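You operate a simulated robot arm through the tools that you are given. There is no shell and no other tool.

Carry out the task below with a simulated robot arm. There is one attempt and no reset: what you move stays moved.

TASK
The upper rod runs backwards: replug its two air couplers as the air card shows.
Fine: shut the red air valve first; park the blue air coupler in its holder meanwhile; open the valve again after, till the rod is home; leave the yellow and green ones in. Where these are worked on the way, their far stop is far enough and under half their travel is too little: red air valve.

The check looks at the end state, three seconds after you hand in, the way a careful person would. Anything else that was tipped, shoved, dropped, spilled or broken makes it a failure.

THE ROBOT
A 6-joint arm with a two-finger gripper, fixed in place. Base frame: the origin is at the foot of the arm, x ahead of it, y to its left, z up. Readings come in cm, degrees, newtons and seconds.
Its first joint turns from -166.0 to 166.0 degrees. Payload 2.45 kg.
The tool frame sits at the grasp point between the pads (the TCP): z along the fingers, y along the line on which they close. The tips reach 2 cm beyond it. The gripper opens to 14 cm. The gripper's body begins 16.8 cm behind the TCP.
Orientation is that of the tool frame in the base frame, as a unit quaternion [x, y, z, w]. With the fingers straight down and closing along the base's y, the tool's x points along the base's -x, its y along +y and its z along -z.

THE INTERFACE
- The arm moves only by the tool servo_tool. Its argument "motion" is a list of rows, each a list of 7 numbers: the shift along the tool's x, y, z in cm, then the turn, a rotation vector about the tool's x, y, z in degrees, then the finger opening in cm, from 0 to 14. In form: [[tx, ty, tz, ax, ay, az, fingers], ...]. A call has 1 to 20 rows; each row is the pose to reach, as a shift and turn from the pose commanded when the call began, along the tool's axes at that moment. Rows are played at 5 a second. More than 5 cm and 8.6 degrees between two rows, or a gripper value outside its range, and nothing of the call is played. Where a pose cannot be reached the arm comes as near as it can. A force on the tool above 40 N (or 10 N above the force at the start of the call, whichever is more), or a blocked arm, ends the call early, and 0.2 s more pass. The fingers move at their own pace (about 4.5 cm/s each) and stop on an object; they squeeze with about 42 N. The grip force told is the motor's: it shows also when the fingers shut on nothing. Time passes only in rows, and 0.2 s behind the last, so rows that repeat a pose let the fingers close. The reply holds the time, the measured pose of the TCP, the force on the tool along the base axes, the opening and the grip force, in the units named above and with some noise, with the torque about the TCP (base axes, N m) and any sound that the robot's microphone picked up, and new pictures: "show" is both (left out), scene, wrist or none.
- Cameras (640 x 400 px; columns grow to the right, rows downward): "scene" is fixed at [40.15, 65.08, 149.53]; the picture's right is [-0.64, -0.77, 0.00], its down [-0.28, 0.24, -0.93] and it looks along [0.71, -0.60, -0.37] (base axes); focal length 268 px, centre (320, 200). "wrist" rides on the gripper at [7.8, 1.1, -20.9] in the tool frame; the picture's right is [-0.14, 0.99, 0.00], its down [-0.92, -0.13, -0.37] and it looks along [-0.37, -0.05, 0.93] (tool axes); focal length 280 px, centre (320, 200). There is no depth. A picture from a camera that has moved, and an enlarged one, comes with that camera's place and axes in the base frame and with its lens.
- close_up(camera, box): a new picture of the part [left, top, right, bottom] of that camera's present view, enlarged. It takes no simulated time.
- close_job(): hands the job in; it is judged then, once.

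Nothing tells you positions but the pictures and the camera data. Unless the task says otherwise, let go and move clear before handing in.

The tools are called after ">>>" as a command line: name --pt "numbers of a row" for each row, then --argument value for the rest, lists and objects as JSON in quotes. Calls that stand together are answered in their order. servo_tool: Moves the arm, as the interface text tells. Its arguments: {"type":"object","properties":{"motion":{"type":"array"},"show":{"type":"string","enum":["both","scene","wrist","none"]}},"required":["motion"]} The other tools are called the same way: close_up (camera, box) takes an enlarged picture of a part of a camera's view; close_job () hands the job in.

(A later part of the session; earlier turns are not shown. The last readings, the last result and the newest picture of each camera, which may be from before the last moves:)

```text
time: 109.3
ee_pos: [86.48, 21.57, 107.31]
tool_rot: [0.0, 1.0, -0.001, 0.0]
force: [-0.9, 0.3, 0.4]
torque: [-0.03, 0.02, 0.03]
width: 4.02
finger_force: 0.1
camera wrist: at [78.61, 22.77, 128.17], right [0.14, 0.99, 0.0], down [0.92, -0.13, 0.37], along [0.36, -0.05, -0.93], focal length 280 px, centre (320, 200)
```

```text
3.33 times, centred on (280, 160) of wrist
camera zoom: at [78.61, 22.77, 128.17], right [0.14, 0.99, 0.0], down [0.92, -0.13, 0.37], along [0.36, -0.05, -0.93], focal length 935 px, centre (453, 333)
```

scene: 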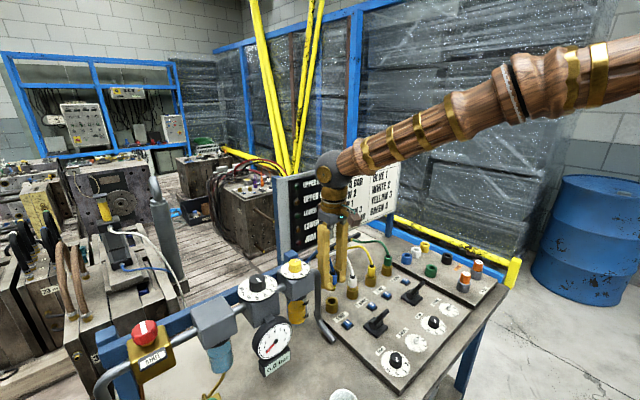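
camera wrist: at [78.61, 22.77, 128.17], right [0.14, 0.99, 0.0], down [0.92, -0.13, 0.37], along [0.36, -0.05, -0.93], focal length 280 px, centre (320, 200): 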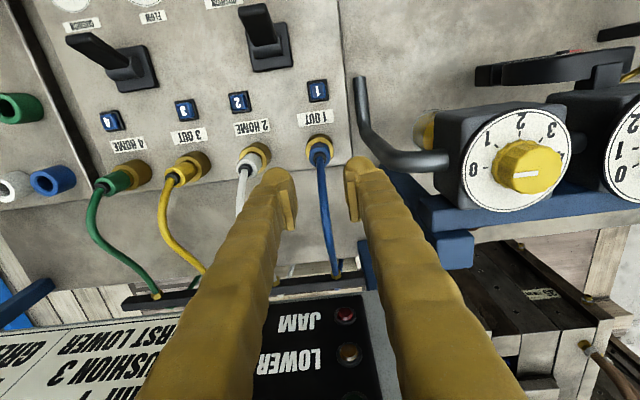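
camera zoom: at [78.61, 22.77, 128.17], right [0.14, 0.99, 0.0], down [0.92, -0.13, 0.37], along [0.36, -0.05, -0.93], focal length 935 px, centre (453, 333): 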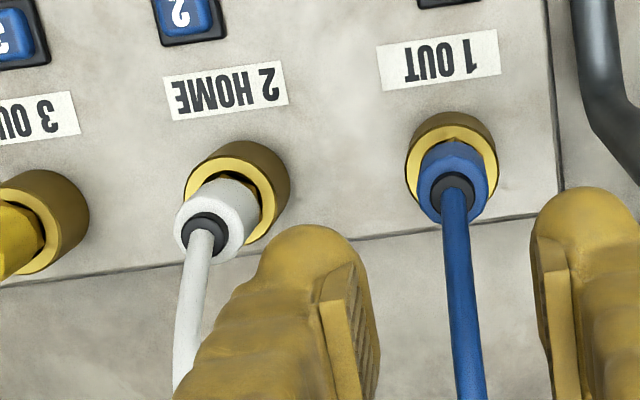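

Blue in socket 1 shows no yellow band, but white in socket 2 does: it was inserted about 1.3 mm too far in +x and is caught. I go back to white, regrip it and recentre it.

>>> servo_tool --pt "0 0 -1 0 0 0 4.0" --pt "0.1 -4.5 -1 0 0 0 4.0" --pt "0.18 -9.0 -1 0 0 0 4.0" --pt "0.18 -9.0 3 0 0 0 4.0" --pt "0.18 -9.0 7 0 0 0 4.0" --pt "0.18 -9.0 11 0 0 0 4.0" --pt "0.18 -9.0 13.3 0 0 0 4.0" --pt "0.18 -9.0 13.3 0 0 0 4.0" --pt "0.18 -9.0 13.3 0 0 0 2.8" --pt "0.18 -9.0 13.3 0 0 0 1.5" --pt "0.18 -9.0 13.3 0 0 0 0" --pt "0.18 -9.0 13.3 0 0 0 0" --show "none"

>>> close_up --camera "wrist" --box '[280, 130, 360, 210]'

>>> close_up --camera "scene" --box '[340, 260, 385, 300]'

```text
time: 111.9
ee_pos: [86.24, 12.48, 94.06]
tool_rot: [0.0, 1.0, -0.001, 0.0]
force: [0.4, -0.4, -3.7]
torque: [0.02, -0.08, 0.01]
width: 2.34
finger_force: 42.5
```

```text
5.00 times, centred on (320, 170) of wrist
camera zoom: at [78.41, 13.69, 114.85], right [0.14, 0.99, 0.0], down [0.92, -0.13, 0.37], along [0.37, -0.05, -0.93], focal length 1402 px, centre (320, 350)
```

zoom: 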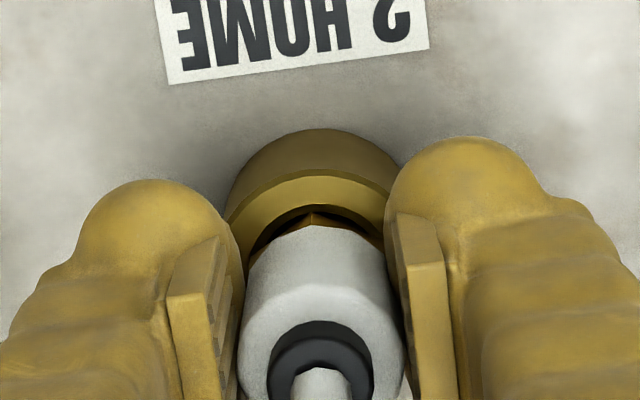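

```text
10.00 times, centred on (362, 280) of scene
camera zoom: at [40.15, 65.08, 149.53], right [-0.64, -0.77, 0.0], down [-0.28, 0.24, -0.93], along [0.71, -0.6, -0.37], focal length 2677 px, centre (-105, -600)
```

zoom: 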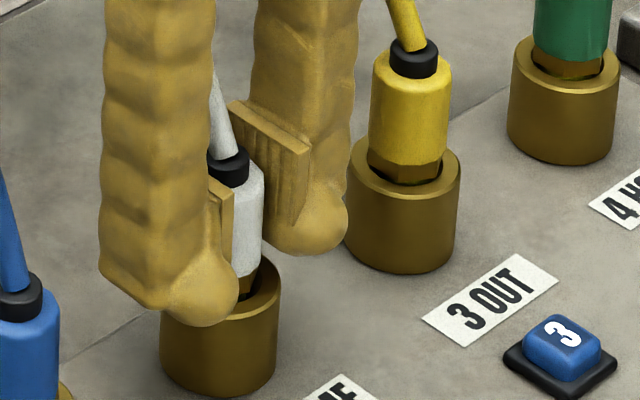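

White is gripped again. I nudge it back by about 1 mm in x and read the force.

>>> servo_tool --pt "0.05 0 0 0 0 0 0" --pt "0.1 0 0 0 0 0 0" --pt "0.1 0 0 0 0 0 0" --show "none"

>>> servo_tool --pt "0 0 0.05 0 0 0 0" --pt "0 0 0.1 0 0 0 0" --pt "0 0 0.15 0 0 0 0" --pt "0 0 0.15 0 0 0 0" --show "none"

```text
time: 112.7
ee_pos: [86.17, 12.52, 94.17]
tool_rot: [0.0, 1.0, -0.001, 0.001]
force: [21.3, -2.4, -15.8]
torque: [-0.1, -0.94, -0.01]
width: 2.35
finger_force: 41.7
```

```text
time: 113.7
ee_pos: [86.09, 12.5, 94.02]
tool_rot: [0.001, 1.0, -0.001, 0.001]
force: [13.1, -3.2, 16.2]
torque: [-0.14, -0.62, -0.03]
width: 2.33
finger_force: 41.8
```

White resists sideways as if held, but sits higher than it should. The clean way is to release it with button 2 and reinsert it properly centred, so I let go and go to button 2.

>>> servo_tool --pt "-0.08 0 -0.05 0 0 0 0" --pt "-0.08 0 -0.05 0 0 0 2.5" --pt "-0.08 0 -0.05 0 0 0 4.0" --pt "-0.08 0 -0.05 0 0 0 4.0" --pt "-0.08 0 -3 0 0 0 4.0" --pt "-0.08 0 -7.5 0 0 0 4.0" --pt "-0.08 0 -12 0 0 0 4.0" --pt "3 -0.4 -12 0 0 0 2" --pt "7.2 -0.75 -12 0 0 0 0" --pt "7.2 -0.75 -8 0 0 0 0" --pt "7.2 -0.75 -4 0 0 0 0" --pt "7.2 -0.75 -1 0 0 0 0" --pt "7.2 -0.75 -1 0 0 0 0" --show "wrist"

>>> close_up --camera "scene" --box '[340, 260, 400, 315]'

```text
time: 116.5
ee_pos: [78.83, 11.66, 95.03]
tool_rot: [0.0, 1.0, -0.002, 0.0]
force: [0.7, 0.5, -0.1]
torque: [-0.01, 0.03, 0.0]
width: 0.0
finger_force: 29.5
camera wrist: at [71.15, 12.91, 115.82], right [0.14, 0.99, 0.0], down [0.92, -0.13, 0.37], along [0.37, -0.05, -0.93], focal length 280 px, centre (320, 200)
```

wrist: 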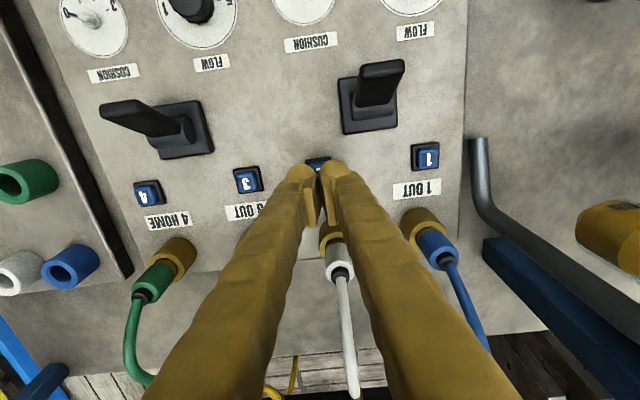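

```text
7.27 times, centred on (370, 288) of scene
camera zoom: at [40.15, 65.08, 149.53], right [-0.64, -0.77, 0.0], down [-0.28, 0.24, -0.93], along [0.71, -0.6, -0.37], focal length 1947 px, centre (-44, -436)
```

zoom: 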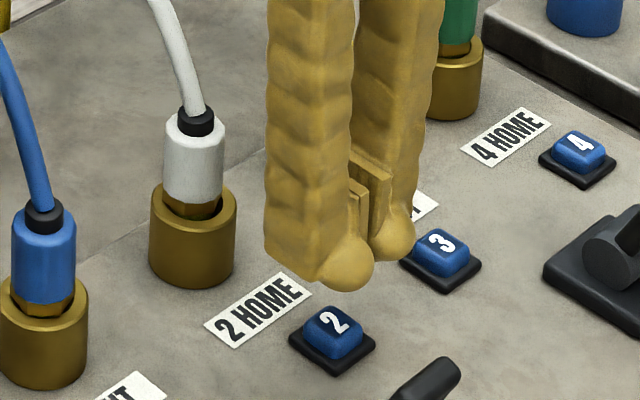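

White looks different now; I zoom in before pressing anything.

>>> close_up --camera "scene" --box '[350, 272, 372, 292]'

>>> close_up --camera "scene" --box '[335, 285, 357, 305]'

>>> close_up --camera "scene" --box '[335, 265, 385, 310]'

```text
16.00 times, centred on (361, 282) of scene
camera zoom: at [40.15, 65.08, 149.53], right [-0.64, -0.77, 0.0], down [-0.28, 0.24, -0.93], along [0.71, -0.6, -0.37], focal length 4284 px, centre (-336, -1112)
```

zoom: 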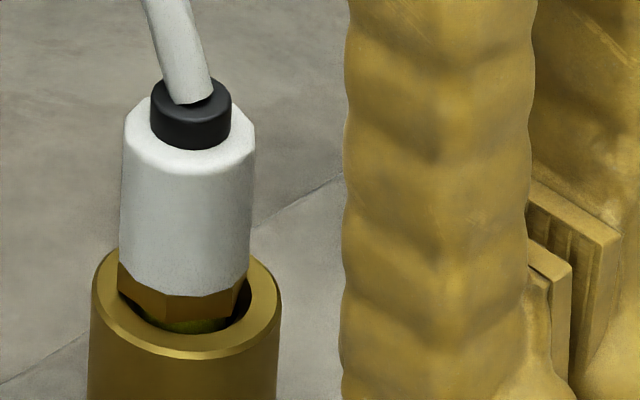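

```text
16.00 times, centred on (346, 295) of scene
camera zoom: at [40.15, 65.08, 149.53], right [-0.64, -0.77, 0.0], down [-0.28, 0.24, -0.93], along [0.71, -0.6, -0.37], focal length 4284 px, centre (-96, -1320)
```

zoom: 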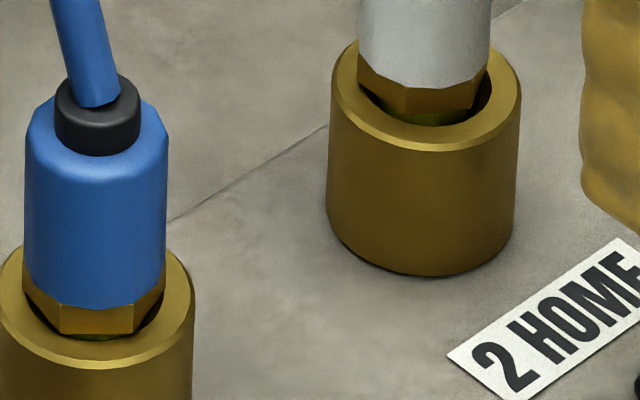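

```text
8.89 times, centred on (360, 288) of scene
camera zoom: at [40.15, 65.08, 149.53], right [-0.64, -0.77, 0.0], down [-0.28, 0.24, -0.93], along [0.71, -0.6, -0.37], focal length 2380 px, centre (-36, -578)
```

zoom: 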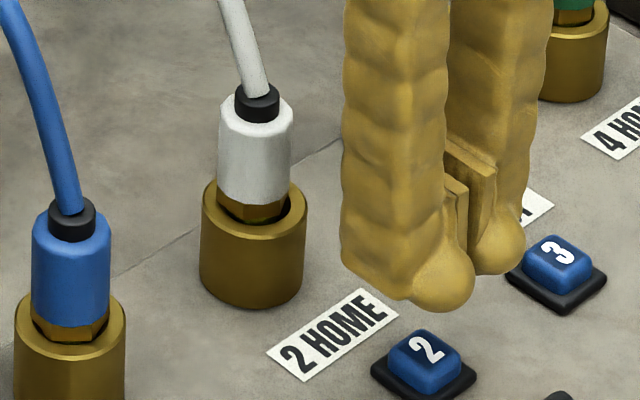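

Shadows make it hard to judge. I'll do a fair comparison: view white, yellow (untouched reference) and blue from identical relative wrist-camera positions.

>>> servo_tool --pt "0 0 -4 0 0 0 0" --pt "0 0 -8 0 0 0 1" --pt "0 0 -12 0 0 0 3" --pt "-4 0.4 -12 0 0 0 6" --pt "-7.3 0.9 -12 0 0 0 8" --pt "-7.3 0.9 -12 0 0 0 8" --pt "-7.3 0.9 -12 0 0 0 8" --show "wrist"

>>> close_up --camera "wrist" --box '[295, 125, 345, 185]'

>>> servo_tool --pt "0 -4.5 0 0 0 0 8" --pt "0 -9 0 0 0 0 8" --pt "0 -9 0 0 0 0 8" --pt "0 -9 0 0 0 0 8" --show "none"

>>> close_up --camera "wrist" --box '[295, 125, 345, 185]'

>>> servo_tool --pt "0 4.5 0 0 0 0 8" --pt "0 9 0 0 0 0 7" --pt "0 13.5 0 0 0 0 6" --pt "0 18 0 0 0 0 6" --pt "0 18 0 0 0 0 6" --pt "0 18 0 0 0 0 6" --show "none"

>>> close_up --camera "wrist" --box '[295, 125, 345, 185]'

```text
time: 118.1
ee_pos: [86.23, 12.82, 107.03]
tool_rot: [0.0, 1.0, -0.002, 0.0]
force: [0.2, -1.3, -0.2]
torque: [-0.01, -0.03, -0.02]
width: 8.01
finger_force: 0.1
camera wrist: at [78.41, 14.02, 127.83], right [0.14, 0.99, 0.0], down [0.92, -0.13, 0.37], along [0.37, -0.05, -0.93], focal length 280 px, centre (320, 200)
```

wrist: 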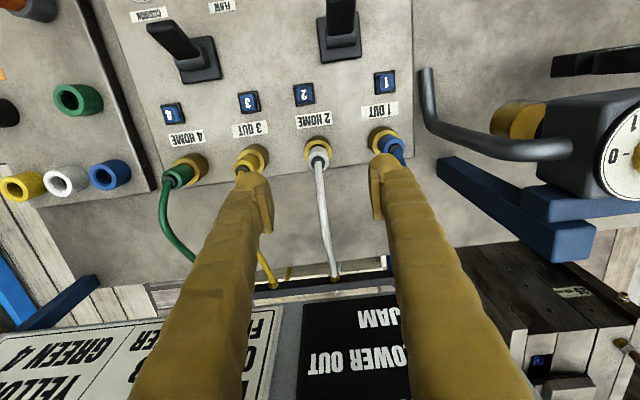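

```text
6.67 times, centred on (320, 155) of wrist
camera zoom: at [78.41, 14.02, 127.83], right [0.14, 0.99, 0.0], down [0.92, -0.13, 0.37], along [0.37, -0.05, -0.93], focal length 1869 px, centre (320, 500)
```

zoom: 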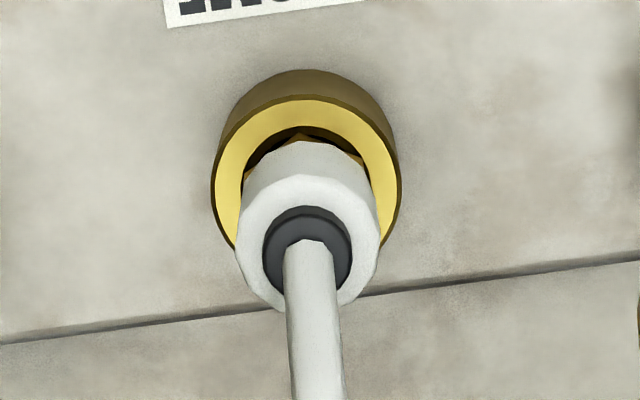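

```text
time: 119.1
ee_pos: [86.08, 3.89, 107.16]
tool_rot: [-0.001, 1.0, -0.001, 0.0]
force: [0.1, -0.2, 0.1]
torque: [-0.04, 0.01, -0.03]
width: 7.98
finger_force: 0.2
```

```text
6.67 times, centred on (320, 155) of wrist
camera zoom: at [78.28, 5.05, 127.93], right [0.14, 0.99, 0.0], down [0.92, -0.13, 0.37], along [0.37, -0.05, -0.93], focal length 1869 px, centre (320, 500)
```

zoom: 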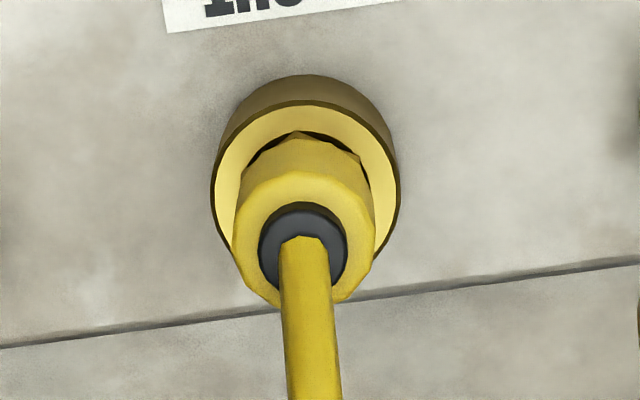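

```text
time: 120.5
ee_pos: [86.07, 21.68, 107.02]
tool_rot: [0.0, 1.0, -0.001, 0.001]
force: [-0.3, -0.1, 0.2]
torque: [-0.01, 0.03, 0.0]
width: 6.01
finger_force: 0.0
```

```text
6.67 times, centred on (320, 155) of wrist
camera zoom: at [78.3, 22.96, 127.8], right [0.14, 0.99, 0.0], down [0.92, -0.13, 0.37], along [0.37, -0.05, -0.93], focal length 1869 px, centre (320, 500)
```

zoom: 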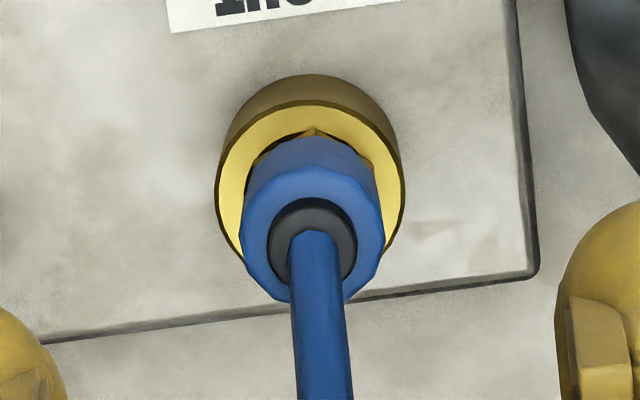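

White sits measurably off (about 2–3 mm proud or shifted) compared with yellow and blue, so I'll redo it: release it with button 2 and reinsert it centred. First back over button 2 and press.

>>> servo_tool --pt "2.4 -3.3 0 0 0 0 4" --pt "4.8 -6.6 0 0 0 0 2" --pt "7.2 -9.8 0 0 0 0 0" --pt "7.2 -9.8 4 0 0 0 0" --pt "7.2 -9.8 8 0 0 0 0" --pt "7.2 -9.8 12 0 0 0 0" --pt "7.2 -9.8 14.5 0 0 0 0" --pt "7.2 -9.8 15.4 0 0 0 0" --pt "7.2 -9.8 15.6 0 0 0 0" --pt "7.2 -9.8 15.8 0 0 0 0" --pt "7.2 -9.8 15.95 0 0 0 0" --pt "7.2 -9.8 15.95 0 0 0 0" --show "wrist"

>>> close_up --camera "scene" --box '[335, 260, 395, 310]'

```text
time: 123.1
ee_pos: [78.99, 11.78, 90.96]
tool_rot: [0.0, 1.0, -0.001, 0.0]
force: [-0.2, 1.0, 1.8]
torque: [0.01, 0.03, 0.03]
width: 0.0
finger_force: 29.2
heard: click
camera wrist: at [71.21, 13.13, 111.81], right [0.14, 0.99, 0.0], down [0.92, -0.13, 0.37], along [0.37, -0.05, -0.93], focal length 280 px, centre (320, 200)
```

wrist: 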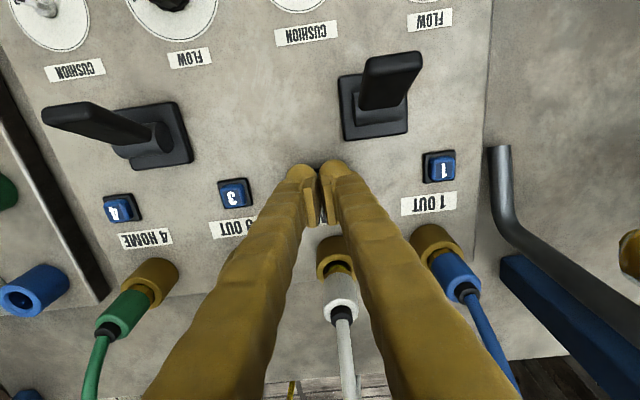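

```text
8.00 times, centred on (365, 285) of scene
camera zoom: at [40.15, 65.08, 149.53], right [-0.64, -0.77, 0.0], down [-0.28, 0.24, -0.93], along [0.71, -0.6, -0.37], focal length 2142 px, centre (-40, -480)
```

zoom: 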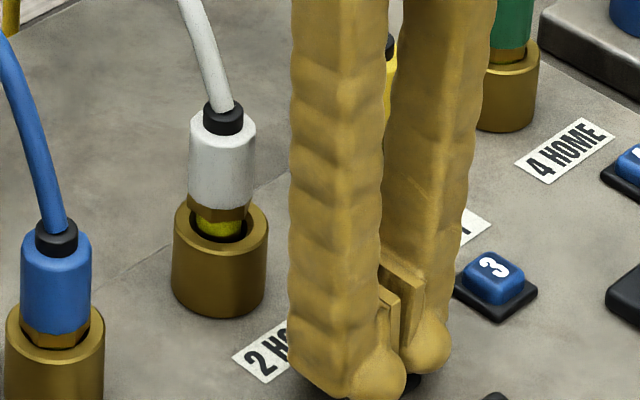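

Click, and white popped up properly, so it had been latched but slightly cocked. I go over it again to regrip and centre it before pushing in.

>>> servo_tool --pt "0 0 -4 0 0 0 0" --pt "0 0 -8 0 0 0 1" --pt "0 0 -12 0 0 0 3" --pt "0 0 -16 0 0 0 4" --pt "-4 0.4 -16 0 0 0 4" --pt "-7.2 0.85 -16 0 0 0 4" --pt "-7.2 0.85 -16 0 0 0 4" --show "none"

>>> close_up --camera "wrist" --box '[295, 125, 345, 185]'

>>> close_up --camera "scene" --box '[345, 265, 385, 300]'

```text
time: 124.7
ee_pos: [86.14, 12.62, 106.97]
tool_rot: [0.0, 1.0, -0.001, 0.0]
force: [0.0, -0.1, 0.4]
torque: [-0.03, 0.0, 0.0]
width: 4.01
finger_force: 0.0
```

```text
6.67 times, centred on (320, 155) of wrist
camera zoom: at [78.41, 13.93, 127.85], right [0.14, 0.99, 0.0], down [0.92, -0.13, 0.37], along [0.37, -0.05, -0.93], focal length 1869 px, centre (320, 500)
```

zoom: 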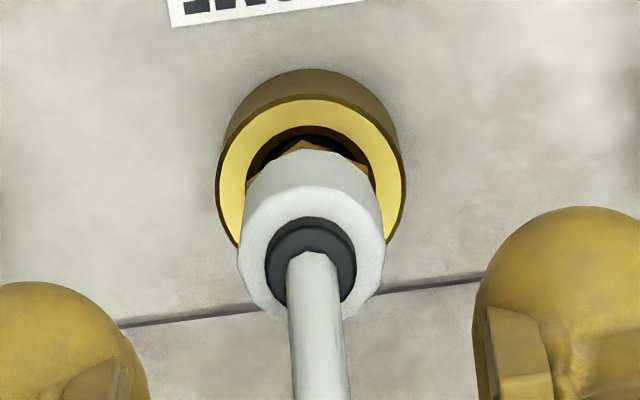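

```text
11.43 times, centred on (365, 282) of scene
camera zoom: at [40.15, 65.08, 149.53], right [-0.64, -0.77, 0.0], down [-0.28, 0.24, -0.93], along [0.71, -0.6, -0.37], focal length 3060 px, centre (-194, -743)
```

zoom: 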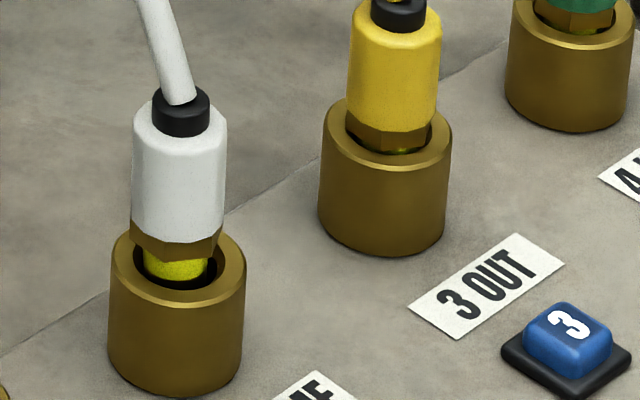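

White is popped up and reads about 1 mm too far in +x. I descend, grip it, and shift it back to centre while watching side force.

>>> servo_tool --pt "0 0 4 0 0 0 4.0" --pt "0 0 8 0 0 0 4.0" --pt "0 0 11 0 0 0 4.0" --pt "0 0 12.5 0 0 0 4.0" --pt "0 0 12.5 0 0 0 4.0" --pt "0 0 12.5 0 0 0 2.8" --pt "0 0 12.5 0 0 0 1.5" --pt "0 0 12.5 0 0 0 0" --pt "0 0 12.5 0 0 0 0" --show "none"

>>> servo_tool --pt "0.05 0 0 0 0 0 0" --pt "0.1 0 0 0 0 0 0" --pt "0.1 0 0 0 0 0 0" --show "none"

>>> servo_tool --pt "0.05 0 0 0 0 0 0" --pt "0.1 0 0 0 0 0 0" --pt "0.1 0 0 0 0 0 0" --show "none"

```text
time: 126.7
ee_pos: [86.15, 12.66, 94.59]
tool_rot: [0.0, 1.0, -0.001, 0.0]
force: [0.2, -0.5, -0.9]
torque: [0.03, 0.01, 0.02]
width: 2.38
finger_force: 42.2
```

```text
time: 127.5
ee_pos: [86.06, 12.6, 94.66]
tool_rot: [-0.001, 1.0, 0.0, 0.0]
force: [-0.5, 0.3, 0.5]
torque: [0.0, -0.01, 0.02]
width: 2.34
finger_force: 42.0
```

```text
time: 128.3
ee_pos: [85.94, 12.77, 94.58]
tool_rot: [0.0, 1.0, 0.0, 0.0]
force: [-0.1, -0.3, 0.1]
torque: [-0.03, 0.03, 0.0]
width: 2.35
finger_force: 41.8
```

No side force after 2 mm; I continue to feel for the bore wall on that side.

>>> servo_tool --pt "0.05 0 0 0 0 0 0" --pt "0.1 0 0 0 0 0 0" --pt "0.1 0 0 0 0 0 0" --show "none"

>>> servo_tool --pt "0.05 0 0 0 0 0 0" --pt "0.1 0 0 0 0 0 0" --pt "0.1 0 0 0 0 0 0" --show "none"

>>> close_up --camera "scene" --box '[345, 265, 385, 300]'

```text
time: 129.1
ee_pos: [85.98, 12.76, 94.63]
tool_rot: [0.0, 1.0, -0.001, 0.0]
force: [8.3, -5.5, -0.1]
torque: [-0.19, -0.28, -0.04]
width: 2.34
finger_force: 42.3
```

```text
time: 129.9
ee_pos: [85.86, 12.72, 94.57]
tool_rot: [0.0, 1.0, -0.001, 0.001]
force: [24.7, -11.5, 1.4]
torque: [-0.37, -0.8, -0.03]
width: 2.34
finger_force: 41.8
```

```text
11.43 times, centred on (365, 282) of scene
camera zoom: at [40.15, 65.08, 149.53], right [-0.64, -0.77, 0.0], down [-0.28, 0.24, -0.93], along [0.71, -0.6, -0.37], focal length 3060 px, centre (-194, -743)
```

zoom: 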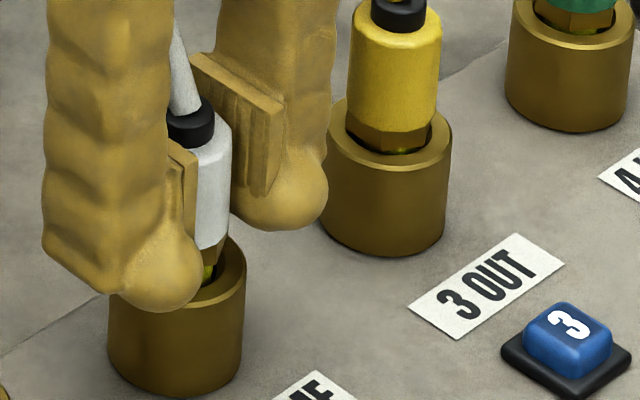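

Wall found on the −x side at about −2.6 mm (with a slight y component). Now I feel for the +x wall.

>>> servo_tool --pt "-0.1 0 0 0 0 0 0" --pt "-0.2 0 0 0 0 0 0" --pt "-0.3 0 0 0 0 0 0" --pt "-0.4 0 0 0 0 0 0" --pt "-0.5 0 0 0 0 0 0" --pt "-0.5 0 0 0 0 0 0" --show "none"

>>> servo_tool --pt "-0.05 0 0 0 0 0 0" --pt "-0.1 0 0 0 0 0 0" --pt "-0.1 0 0 0 0 0 0" --show "none"

>>> servo_tool --pt "-0.05 0 0 0 0 0 0" --pt "-0.1 0 0 0 0 0 0" --pt "-0.1 0 0 0 0 0 0" --show "none"

```text
time: 131.3
ee_pos: [86.24, 12.8, 94.55]
tool_rot: [0.0, 1.0, -0.002, -0.001]
force: [-20.0, -7.0, 0.9]
torque: [-0.2, 0.69, 0.02]
width: 2.35
finger_force: 42.3
```

```text
time: 132.1
ee_pos: [86.44, 12.69, 94.42]
tool_rot: [0.0, 1.0, -0.002, -0.001]
force: [-27.4, -11.2, -2.6]
torque: [-0.33, 0.89, -0.08]
width: 2.36
finger_force: 41.6
```

```text
time: 132.9
ee_pos: [86.54, 12.69, 94.67]
tool_rot: [-0.001, 1.0, -0.001, 0.0]
force: [-23.0, -14.1, 0.0]
torque: [-0.45, 0.72, -0.05]
width: 2.37
finger_force: 42.1
```

The bore's free play is ±1.3 mm and I'm also about 0.6 mm off in y. I move to the computed centre and check the force is zero.

>>> servo_tool --pt "0.08 -0.02 0 0 0 0 0" --pt "0.16 -0.04 0 0 0 0 0" --pt "0.24 -0.06 0 0 0 0 0" --pt "0.24 -0.06 0 0 0 0 0" --show "none"

>>> servo_tool --pt "0 0 0.1 0 0 0 0" --pt "0 0 0.2 0 0 0 0" --pt "0 0 0.3 0 0 0 0" --pt "0 0 0.4 0 0 0 0" --pt "0 0 0.4 0 0 0 0" --show "none"

```text
time: 133.9
ee_pos: [86.34, 12.65, 94.62]
tool_rot: [0.0, 1.0, 0.0, 0.0]
force: [1.1, 0.8, 0.1]
torque: [0.04, -0.04, -0.02]
width: 2.35
finger_force: 42.4
```

```text
time: 135.1
ee_pos: [86.28, 12.67, 94.21]
tool_rot: [0.0, 1.0, -0.001, 0.0]
force: [-0.5, -1.2, 2.9]
torque: [-0.11, 0.01, 0.01]
width: 2.33
finger_force: 42.0
```

Force is zero sideways and 3 N axially, just like blue's insertion. I keep pushing down.

>>> servo_tool --pt "0 0 0.1 0 0 0 0" --pt "0 0 0.2 0 0 0 0" --pt "0 0 0.25 0 0 0 0" --pt "0 0 0.25 0 0 0 0" --show "none"

>>> servo_tool --pt "0 0 0.1 0 0 0 0" --pt "0 0 0.2 0 0 0 0" --pt "0 0 0.2 0 0 0 0" --show "none"

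>>> close_up --camera "scene" --box '[345, 265, 385, 300]'

```text
time: 136.1
ee_pos: [86.3, 12.72, 94.06]
tool_rot: [0.0, 1.0, -0.001, 0.001]
force: [-2.1, -4.2, 12.4]
torque: [-0.16, 0.07, -0.02]
width: 2.36
finger_force: 41.9
```

```text
time: 136.9
ee_pos: [86.36, 12.63, 93.83]
tool_rot: [0.0, 1.0, -0.001, 0.0]
force: [-0.7, -2.3, 35.0]
torque: [-0.14, 0.01, -0.05]
width: 2.38
finger_force: 41.6
```

```text
11.43 times, centred on (365, 282) of scene
camera zoom: at [40.15, 65.08, 149.53], right [-0.64, -0.77, 0.0], down [-0.28, 0.24, -0.93], along [0.71, -0.6, -0.37], focal length 3060 px, centre (-194, -743)
```

zoom: 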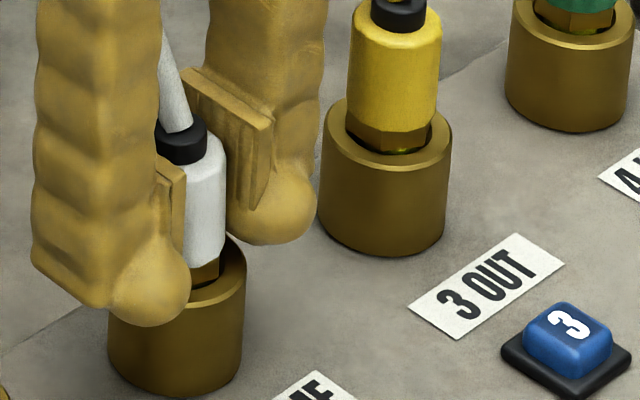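

Resistance rises to 35 N at z=93.83. I check the seating from the wrist view and test whether it is held.

>>> close_up --camera "wrist" --box '[295, 145, 345, 200]'

>>> servo_tool --pt "0 0 -0.05 0 0 0 0" --pt "0 0 -0.1 0 0 0 0" --pt "0 0 -0.15 0 0 0 0" --pt "0 0 -0.15 0 0 0 0" --show "none"

```text
7.27 times, centred on (320, 172) of wrist
camera zoom: at [78.45, 13.86, 114.54], right [0.14, 0.99, 0.0], down [0.92, -0.13, 0.37], along [0.37, -0.05, -0.93], focal length 2039 px, centre (320, 400)
```

zoom: 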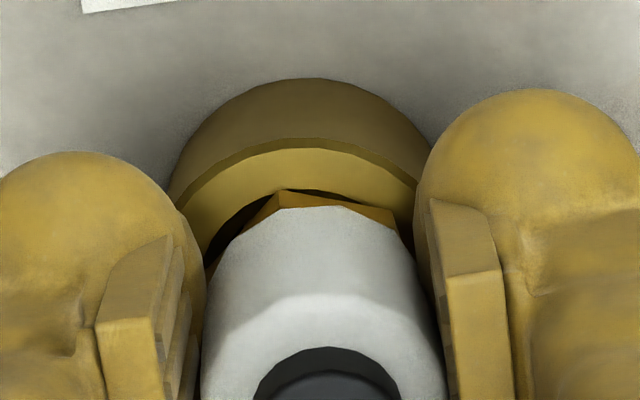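

```text
time: 137.9
ee_pos: [86.4, 12.71, 93.73]
tool_rot: [-0.001, 1.0, -0.001, 0.0]
force: [21.1, -1.6, 7.0]
torque: [-0.1, -0.86, 0.02]
width: 2.36
finger_force: 41.8
```

The wrist view now matches blue's fully seated appearance, and side force shows the latch pulled it to centre. One more gentle pull to confirm.

>>> servo_tool --pt "-0.05 0 -0.05 0 0 0 0" --pt "-0.08 0 -0.1 0 0 0 0" --pt "-0.08 0 -0.15 0 0 0 0" --pt "-0.08 0 -0.15 0 0 0 0" --show "none"

>>> close_up --camera "wrist" --box '[295, 145, 345, 200]'

```text
time: 138.9
ee_pos: [86.23, 12.57, 93.78]
tool_rot: [0.0, 1.0, -0.001, -0.002]
force: [10.2, -4.6, -30.2]
torque: [-0.13, -0.51, -0.02]
width: 2.37
finger_force: 41.7
```

```text
7.27 times, centred on (320, 172) of wrist
camera zoom: at [78.51, 13.88, 114.6], right [0.14, 0.99, 0.0], down [0.92, -0.13, 0.37], along [0.36, -0.05, -0.93], focal length 2039 px, centre (320, 400)
```

zoom: 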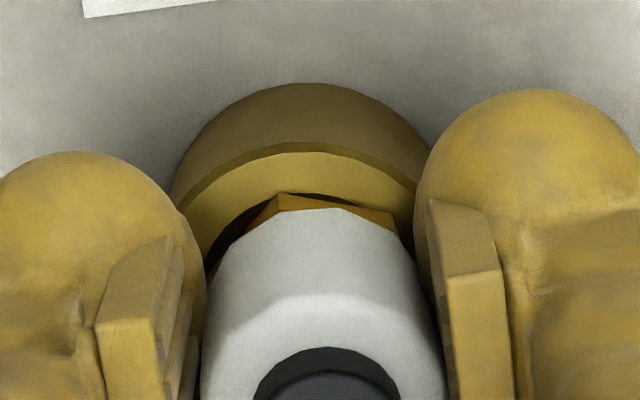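

White holds 30 N and looks fully seated. I relax, release, rise and compare white again from the standard viewpoint.

>>> servo_tool --pt "-0.05 0 0.08 0 0 0 0" --pt "-0.05 0 0.1 0 0 0 2.5" --pt "-0.05 0 0.1 0 0 0 3.6" --pt "-0.05 0 0.1 0 0 0 4.0" --pt "-0.05 0 0.1 0 0 0 4.0" --pt "-0.05 0 -3 0 0 0 4.0" --pt "0 0 -6 0 0 0 4.0" --pt "0 0 -10 0 0 0 4.0" --pt "0 0 -13 0 0 0 4.0" --pt "0 0 -13 0 0 0 6" --pt "0 0 -13 0 0 0 6" --show "wrist"

>>> close_up --camera "wrist" --box '[295, 125, 345, 185]'

>>> close_up --camera "scene" --box '[335, 262, 385, 307]'

```text
time: 141.3
ee_pos: [86.34, 12.64, 107.09]
tool_rot: [0.0, 1.0, 0.0, 0.0]
force: [1.0, 0.2, -0.5]
torque: [0.03, -0.01, -0.04]
width: 5.99
finger_force: 0.0
camera wrist: at [78.57, 13.88, 127.75], right [0.14, 0.99, 0.0], down [0.92, -0.13, 0.37], along [0.37, -0.05, -0.93], focal length 280 px, centre (320, 200)
```

wrist: 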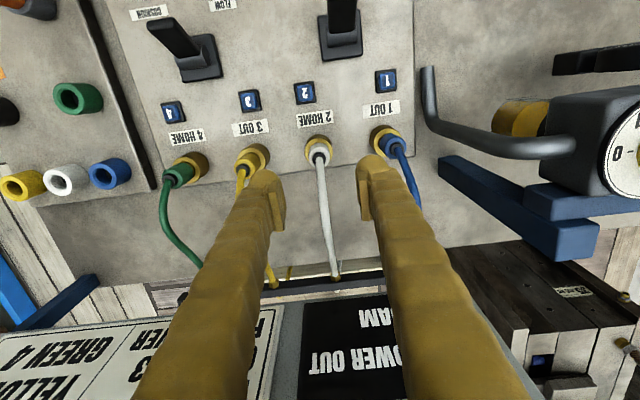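

```text
6.67 times, centred on (320, 155) of wrist
camera zoom: at [78.57, 13.88, 127.75], right [0.14, 0.99, 0.0], down [0.92, -0.13, 0.37], along [0.37, -0.05, -0.93], focal length 1869 px, centre (320, 500)
```

zoom: 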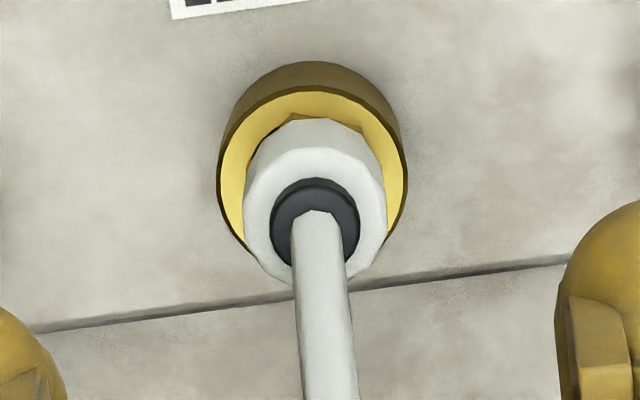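

```text
8.89 times, centred on (360, 284) of scene
camera zoom: at [40.15, 65.08, 149.53], right [-0.64, -0.77, 0.0], down [-0.28, 0.24, -0.93], along [0.71, -0.6, -0.37], focal length 2380 px, centre (-36, -551)
```

zoom: 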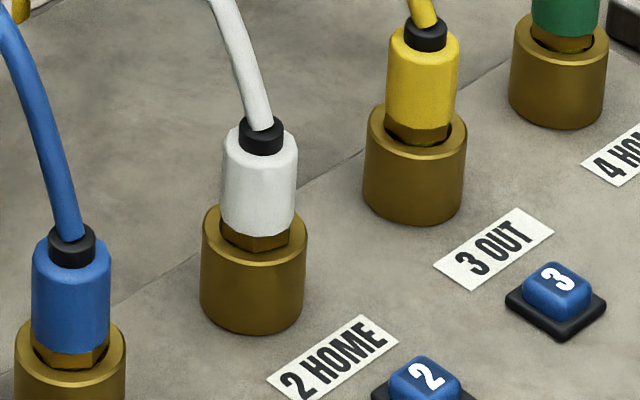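

White now matches the reference couplers exactly: seated, no yellow showing. Blue is in 1, white in 2, yellow in 3, green in 4. Now I rise and head back to the valve, tilting the tool on the way.

>>> servo_tool --pt "0 0 -4.5 0 0 0 6" --pt "2 0 -9 0 0 0 5" --pt "4 0 -13.5 0 0 0 5" --pt "6.3 0.3 -17.5 0 0 0 5" --pt "6.3 4.3 -19 -1.84 -2.37 0 5" --pt "6.3 8.5 -21 -3.68 -4.74 0 5" --pt "6.3 12.8 -23 -5.52 -7.11 0 5" --pt "6.3 17 -24.7 -7.36 -9.48 0 5" --pt "6.3 17 -24.7 -7.36 -9.48 0 5" --show "scene"

```text
time: 143.3
ee_pos: [80.01, 29.74, 131.76]
tool_rot: [0.0, 0.995, 0.063, 0.083]
force: [-0.7, -0.5, -0.2]
torque: [-0.01, -0.01, -0.04]
width: 5.01
finger_force: 0.1
```

scene: 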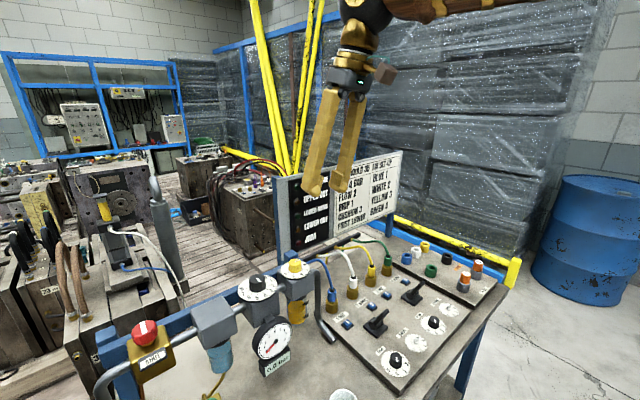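

I travel over to the valve while turning the gripper 92° so it can turn the knob back counter-clockwise.

>>> servo_tool --pt "-0.22 2.85 1.0 0 0 7.7 5" --pt "-0.44 5.7 2.0 0 0 15.4 5" --pt "-0.66 8.5 3.0 0 0 23 5" --pt "-0.88 11.4 4.2 0 0 30.7 5" --pt "-1.1 14.2 5.5 0 0 38.4 5" --pt "-1.32 17.1 7.0 0 0 46 5" --pt "-1.54 19.9 8.5 0 0 53.7 5" --pt "-1.76 22.8 10 0 0 61.4 5" --pt "-1.98 25.6 11.5 0 0 69 5" --pt "-2.2 28.4 13 0 0 76.7 5" --pt "-2.42 31.3 14.5 0 0 84.4 5" --pt "-2.65 34.14 15.91 0 0 92 5" --pt "-2.65 34.14 15.91 0 0 92 5" --pt "-2.65 34.14 15.91 0 0 92 5" --show "both"

>>> close_up --camera "wrist" --box '[250, 100, 390, 230]'

>>> close_up --camera "scene" --box '[60, 280, 220, 380]'

```text
time: 146.3
ee_pos: [84.83, 65.59, 120.67]
tool_rot: [0.715, 0.691, 0.103, 0.012]
force: [-0.3, 0.9, 0.6]
torque: [0.03, 0.03, -0.02]
width: 5.0
finger_force: 0.0
camera wrist: at [82.7, 70.76, 142.29], right [0.97, -0.18, 0.14], down [-0.21, -0.95, 0.22], along [0.09, -0.24, -0.97], focal length 280 px, centre (320, 200)
```

scene: 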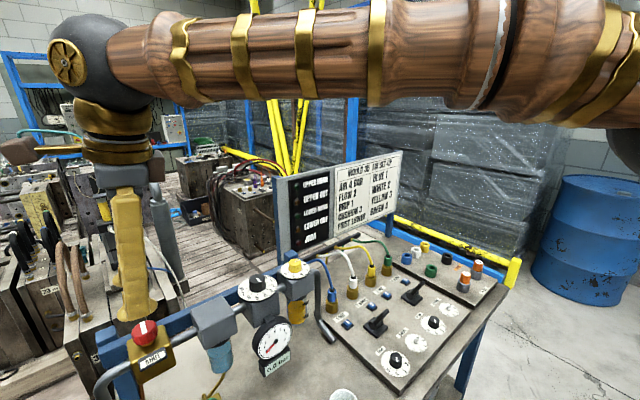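
wrist: 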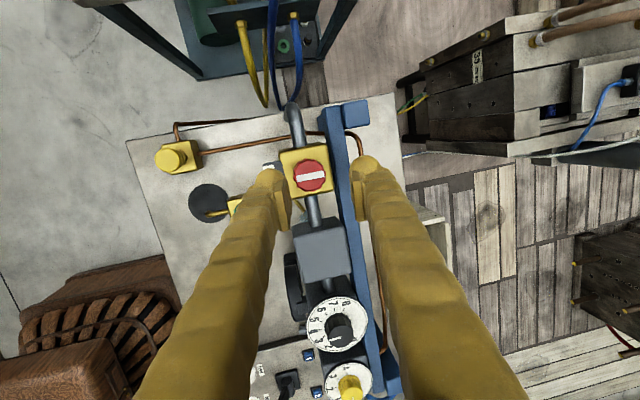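

```text
3.08 times, centred on (320, 165) of wrist
camera zoom: at [82.7, 70.76, 142.29], right [0.97, -0.18, 0.14], down [-0.21, -0.95, 0.22], along [0.09, -0.24, -0.97], focal length 863 px, centre (320, 308)
```

zoom: 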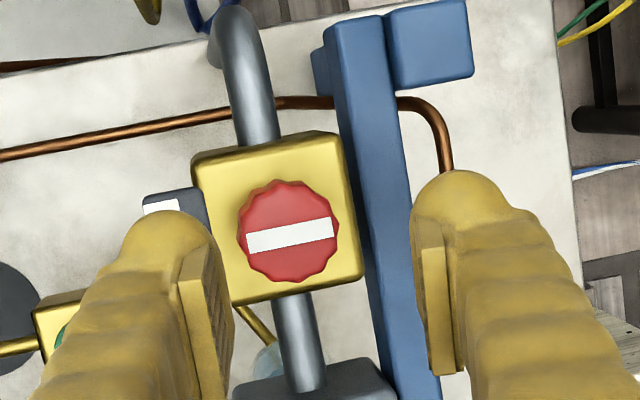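

```text
4.00 times, centred on (140, 330) of scene
camera zoom: at [40.15, 65.08, 149.53], right [-0.64, -0.77, 0.0], down [-0.28, 0.24, -0.93], along [0.71, -0.6, -0.37], focal length 1071 px, centre (1040, -320)
```

zoom: 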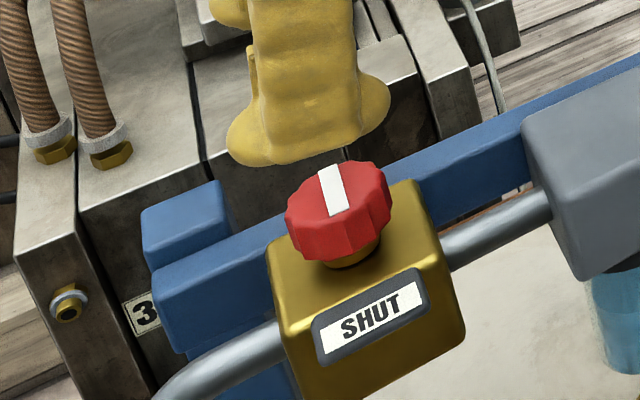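

The knob's bar still reads shut. I lower straight down over the knob to the earlier grip height.

>>> servo_tool --pt "-0.26 -0.32 1.96 0 0 0 5" --pt "-0.52 -0.64 3.9 0 0 0 5" --pt "-0.72 -0.88 5.4 0 0 0 5" --pt "-0.72 -0.88 5.4 0 0 0 5" --show "none"

>>> close_up --camera "wrist" --box '[250, 100, 390, 230]'

>>> close_up --camera "scene" --box '[60, 280, 220, 380]'

```text
time: 147.3
ee_pos: [84.81, 65.44, 115.33]
tool_rot: [0.716, 0.69, 0.103, 0.013]
force: [0.6, -0.1, 0.1]
torque: [0.0, 0.02, 0.02]
width: 5.0
finger_force: 0.0
```

```text
3.08 times, centred on (320, 165) of wrist
camera zoom: at [82.73, 70.74, 136.75], right [0.97, -0.18, 0.14], down [-0.21, -0.95, 0.22], along [0.09, -0.24, -0.97], focal length 863 px, centre (320, 308)
```

zoom: 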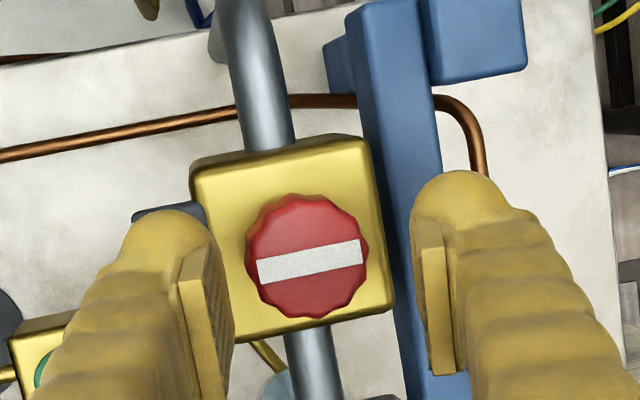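

```text
4.00 times, centred on (140, 330) of scene
camera zoom: at [40.15, 65.08, 149.53], right [-0.64, -0.77, 0.0], down [-0.28, 0.24, -0.93], along [0.71, -0.6, -0.37], focal length 1071 px, centre (1040, -320)
```

zoom: 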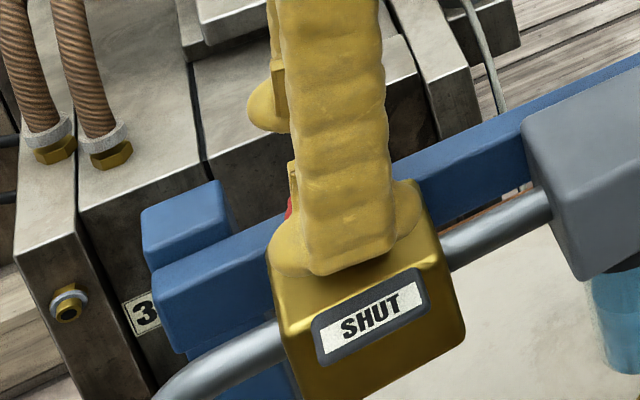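

The knob will be centred after the last descent with a small correction. I go down and close on it.

>>> servo_tool --pt "-0.07 -0.16 1.3 0 0 0 5" --pt "-0.14 -0.32 2.57 0 0 0 5" --pt "-0.14 -0.32 2.57 0 0 0 5" --pt "-0.14 -0.32 2.57 0 0 0 4.2" --pt "-0.14 -0.32 2.57 0 0 0 3.8" --pt "-0.14 -0.32 2.57 0 0 0 3.4" --pt "-0.14 -0.32 2.57 0 0 0 3.0" --pt "-0.14 -0.32 2.57 0 0 0 2.5" --pt "-0.14 -0.32 2.57 0 0 0 2.5" --show "none"

>>> close_up --camera "wrist" --box '[250, 100, 390, 230]'

```text
time: 149.3
ee_pos: [84.97, 65.84, 112.6]
tool_rot: [0.716, 0.69, 0.103, 0.013]
force: [-18.4, -1.9, -2.8]
torque: [-0.11, 0.21, 0.04]
width: 3.71
finger_force: 8.9
```

```text
3.08 times, centred on (320, 165) of wrist
camera zoom: at [82.83, 70.99, 134.2], right [0.97, -0.18, 0.14], down [-0.21, -0.95, 0.22], along [0.09, -0.24, -0.97], focal length 863 px, centre (320, 308)
```

zoom: 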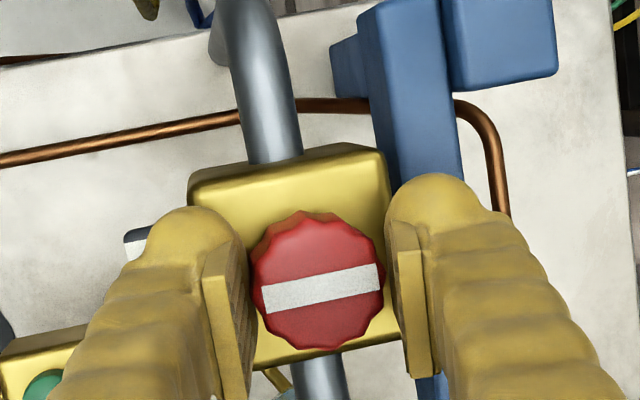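

The left pad touches first; I shift about 1 mm that way and complete the grip.

>>> servo_tool --pt "0 -0.06 0 0 0 0 2.5" --pt "0 -0.12 0 0 0 0 2.5" --pt "0 -0.12 0 0 0 0 2.5" --pt "0 -0.12 0 0 0 0 2.5" --show "none"

```text
time: 150.3
ee_pos: [84.93, 65.84, 112.65]
tool_rot: [0.715, 0.691, 0.103, 0.012]
force: [-14.0, 2.2, -5.3]
torque: [0.08, 0.1, 0.05]
width: 3.4
finger_force: 29.7
```

Gripped. I now turn counter-clockwise in small steps.

>>> servo_tool --pt "0 -0.05 0 0 0 0 2.5" --pt "0 -0.05 0 0 0 -4 2.5" --pt "0 -0.05 0 0 0 -8 2.5" --pt "0 -0.05 0 0 0 -12 2.5" --pt "0 -0.05 0 0 0 -16 2.5" --pt "0 -0.05 0 0 0 -16 2.5" --show "none"

>>> close_up --camera "wrist" --box '[250, 100, 390, 230]'

>>> close_up --camera "scene" --box '[60, 280, 300, 390]'

```text
time: 151.7
ee_pos: [84.87, 65.79, 112.72]
tool_rot: [0.612, 0.784, 0.101, 0.027]
force: [8.0, 0.9, 8.3]
torque: [-0.25, 0.31, -0.05]
width: 3.4
finger_force: 45.2
```

```text
3.08 times, centred on (320, 165) of wrist
camera zoom: at [80.5, 71.03, 133.87], right [0.98, 0.1, 0.18], down [0.05, -0.96, 0.26], along [0.2, -0.25, -0.95], focal length 863 px, centre (320, 308)
```

zoom: 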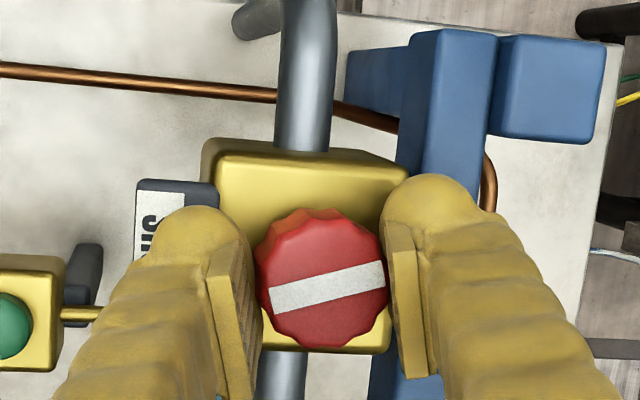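

```text
2.67 times, centred on (180, 335) of scene
camera zoom: at [40.15, 65.08, 149.53], right [-0.64, -0.77, 0.0], down [-0.28, 0.24, -0.93], along [0.71, -0.6, -0.37], focal length 714 px, centre (693, -160)
```

zoom: 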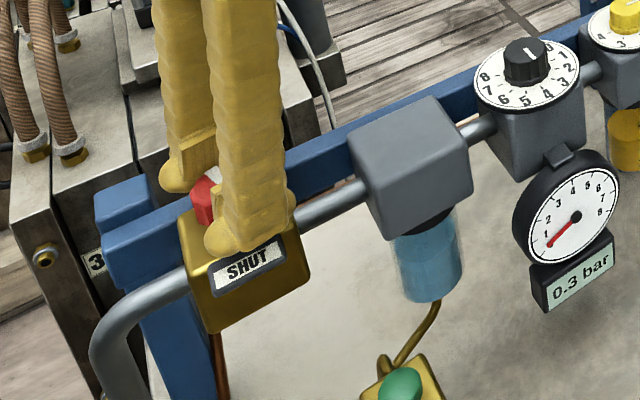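

The pressure is starting to rise (0.3 bar). I continue opening.

>>> servo_tool --pt "0 0 0 0 0 -4 2.5" --pt "0 0 0 0 0 -8 2.5" --pt "0 0 0 0 0 -12 2.5" --pt "0 0 0 0 0 -16 2.5" --pt "0 0 0 0 0 -20 2.5" --pt "0 0 0 0 0 -24 2.5" --pt "0 0 0 0 0 -24 2.5" --show "none"

>>> close_up --camera "wrist" --box '[250, 100, 390, 230]'

>>> close_up --camera "scene" --box '[60, 280, 300, 390]'

```text
time: 153.3
ee_pos: [84.87, 65.81, 112.6]
tool_rot: [0.436, 0.894, 0.093, 0.047]
force: [22.5, 8.6, 9.9]
torque: [-0.14, 0.13, -0.04]
width: 3.39
finger_force: 44.9
```

```text
3.08 times, centred on (320, 165) of wrist
camera zoom: at [77.45, 70.1, 133.18], right [0.85, 0.49, 0.21], down [0.41, -0.85, 0.34], along [0.34, -0.2, -0.92], focal length 863 px, centre (320, 308)
```

zoom: 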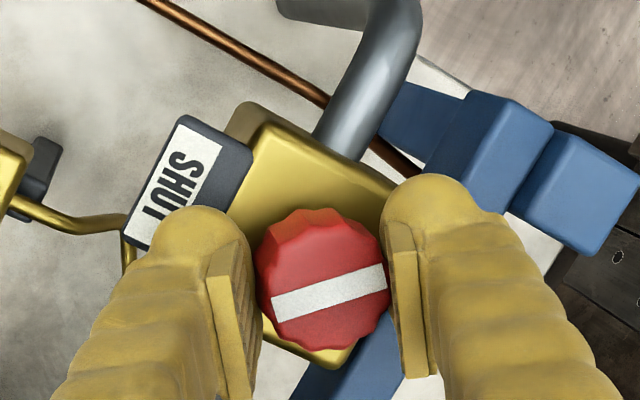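

```text
2.67 times, centred on (180, 335) of scene
camera zoom: at [40.15, 65.08, 149.53], right [-0.64, -0.77, 0.0], down [-0.28, 0.24, -0.93], along [0.71, -0.6, -0.37], focal length 714 px, centre (693, -160)
```

zoom: 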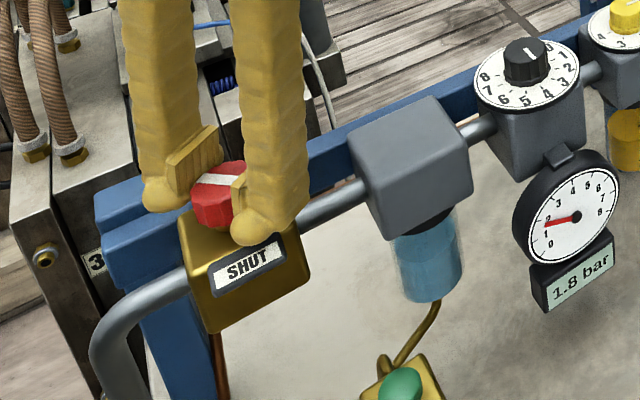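

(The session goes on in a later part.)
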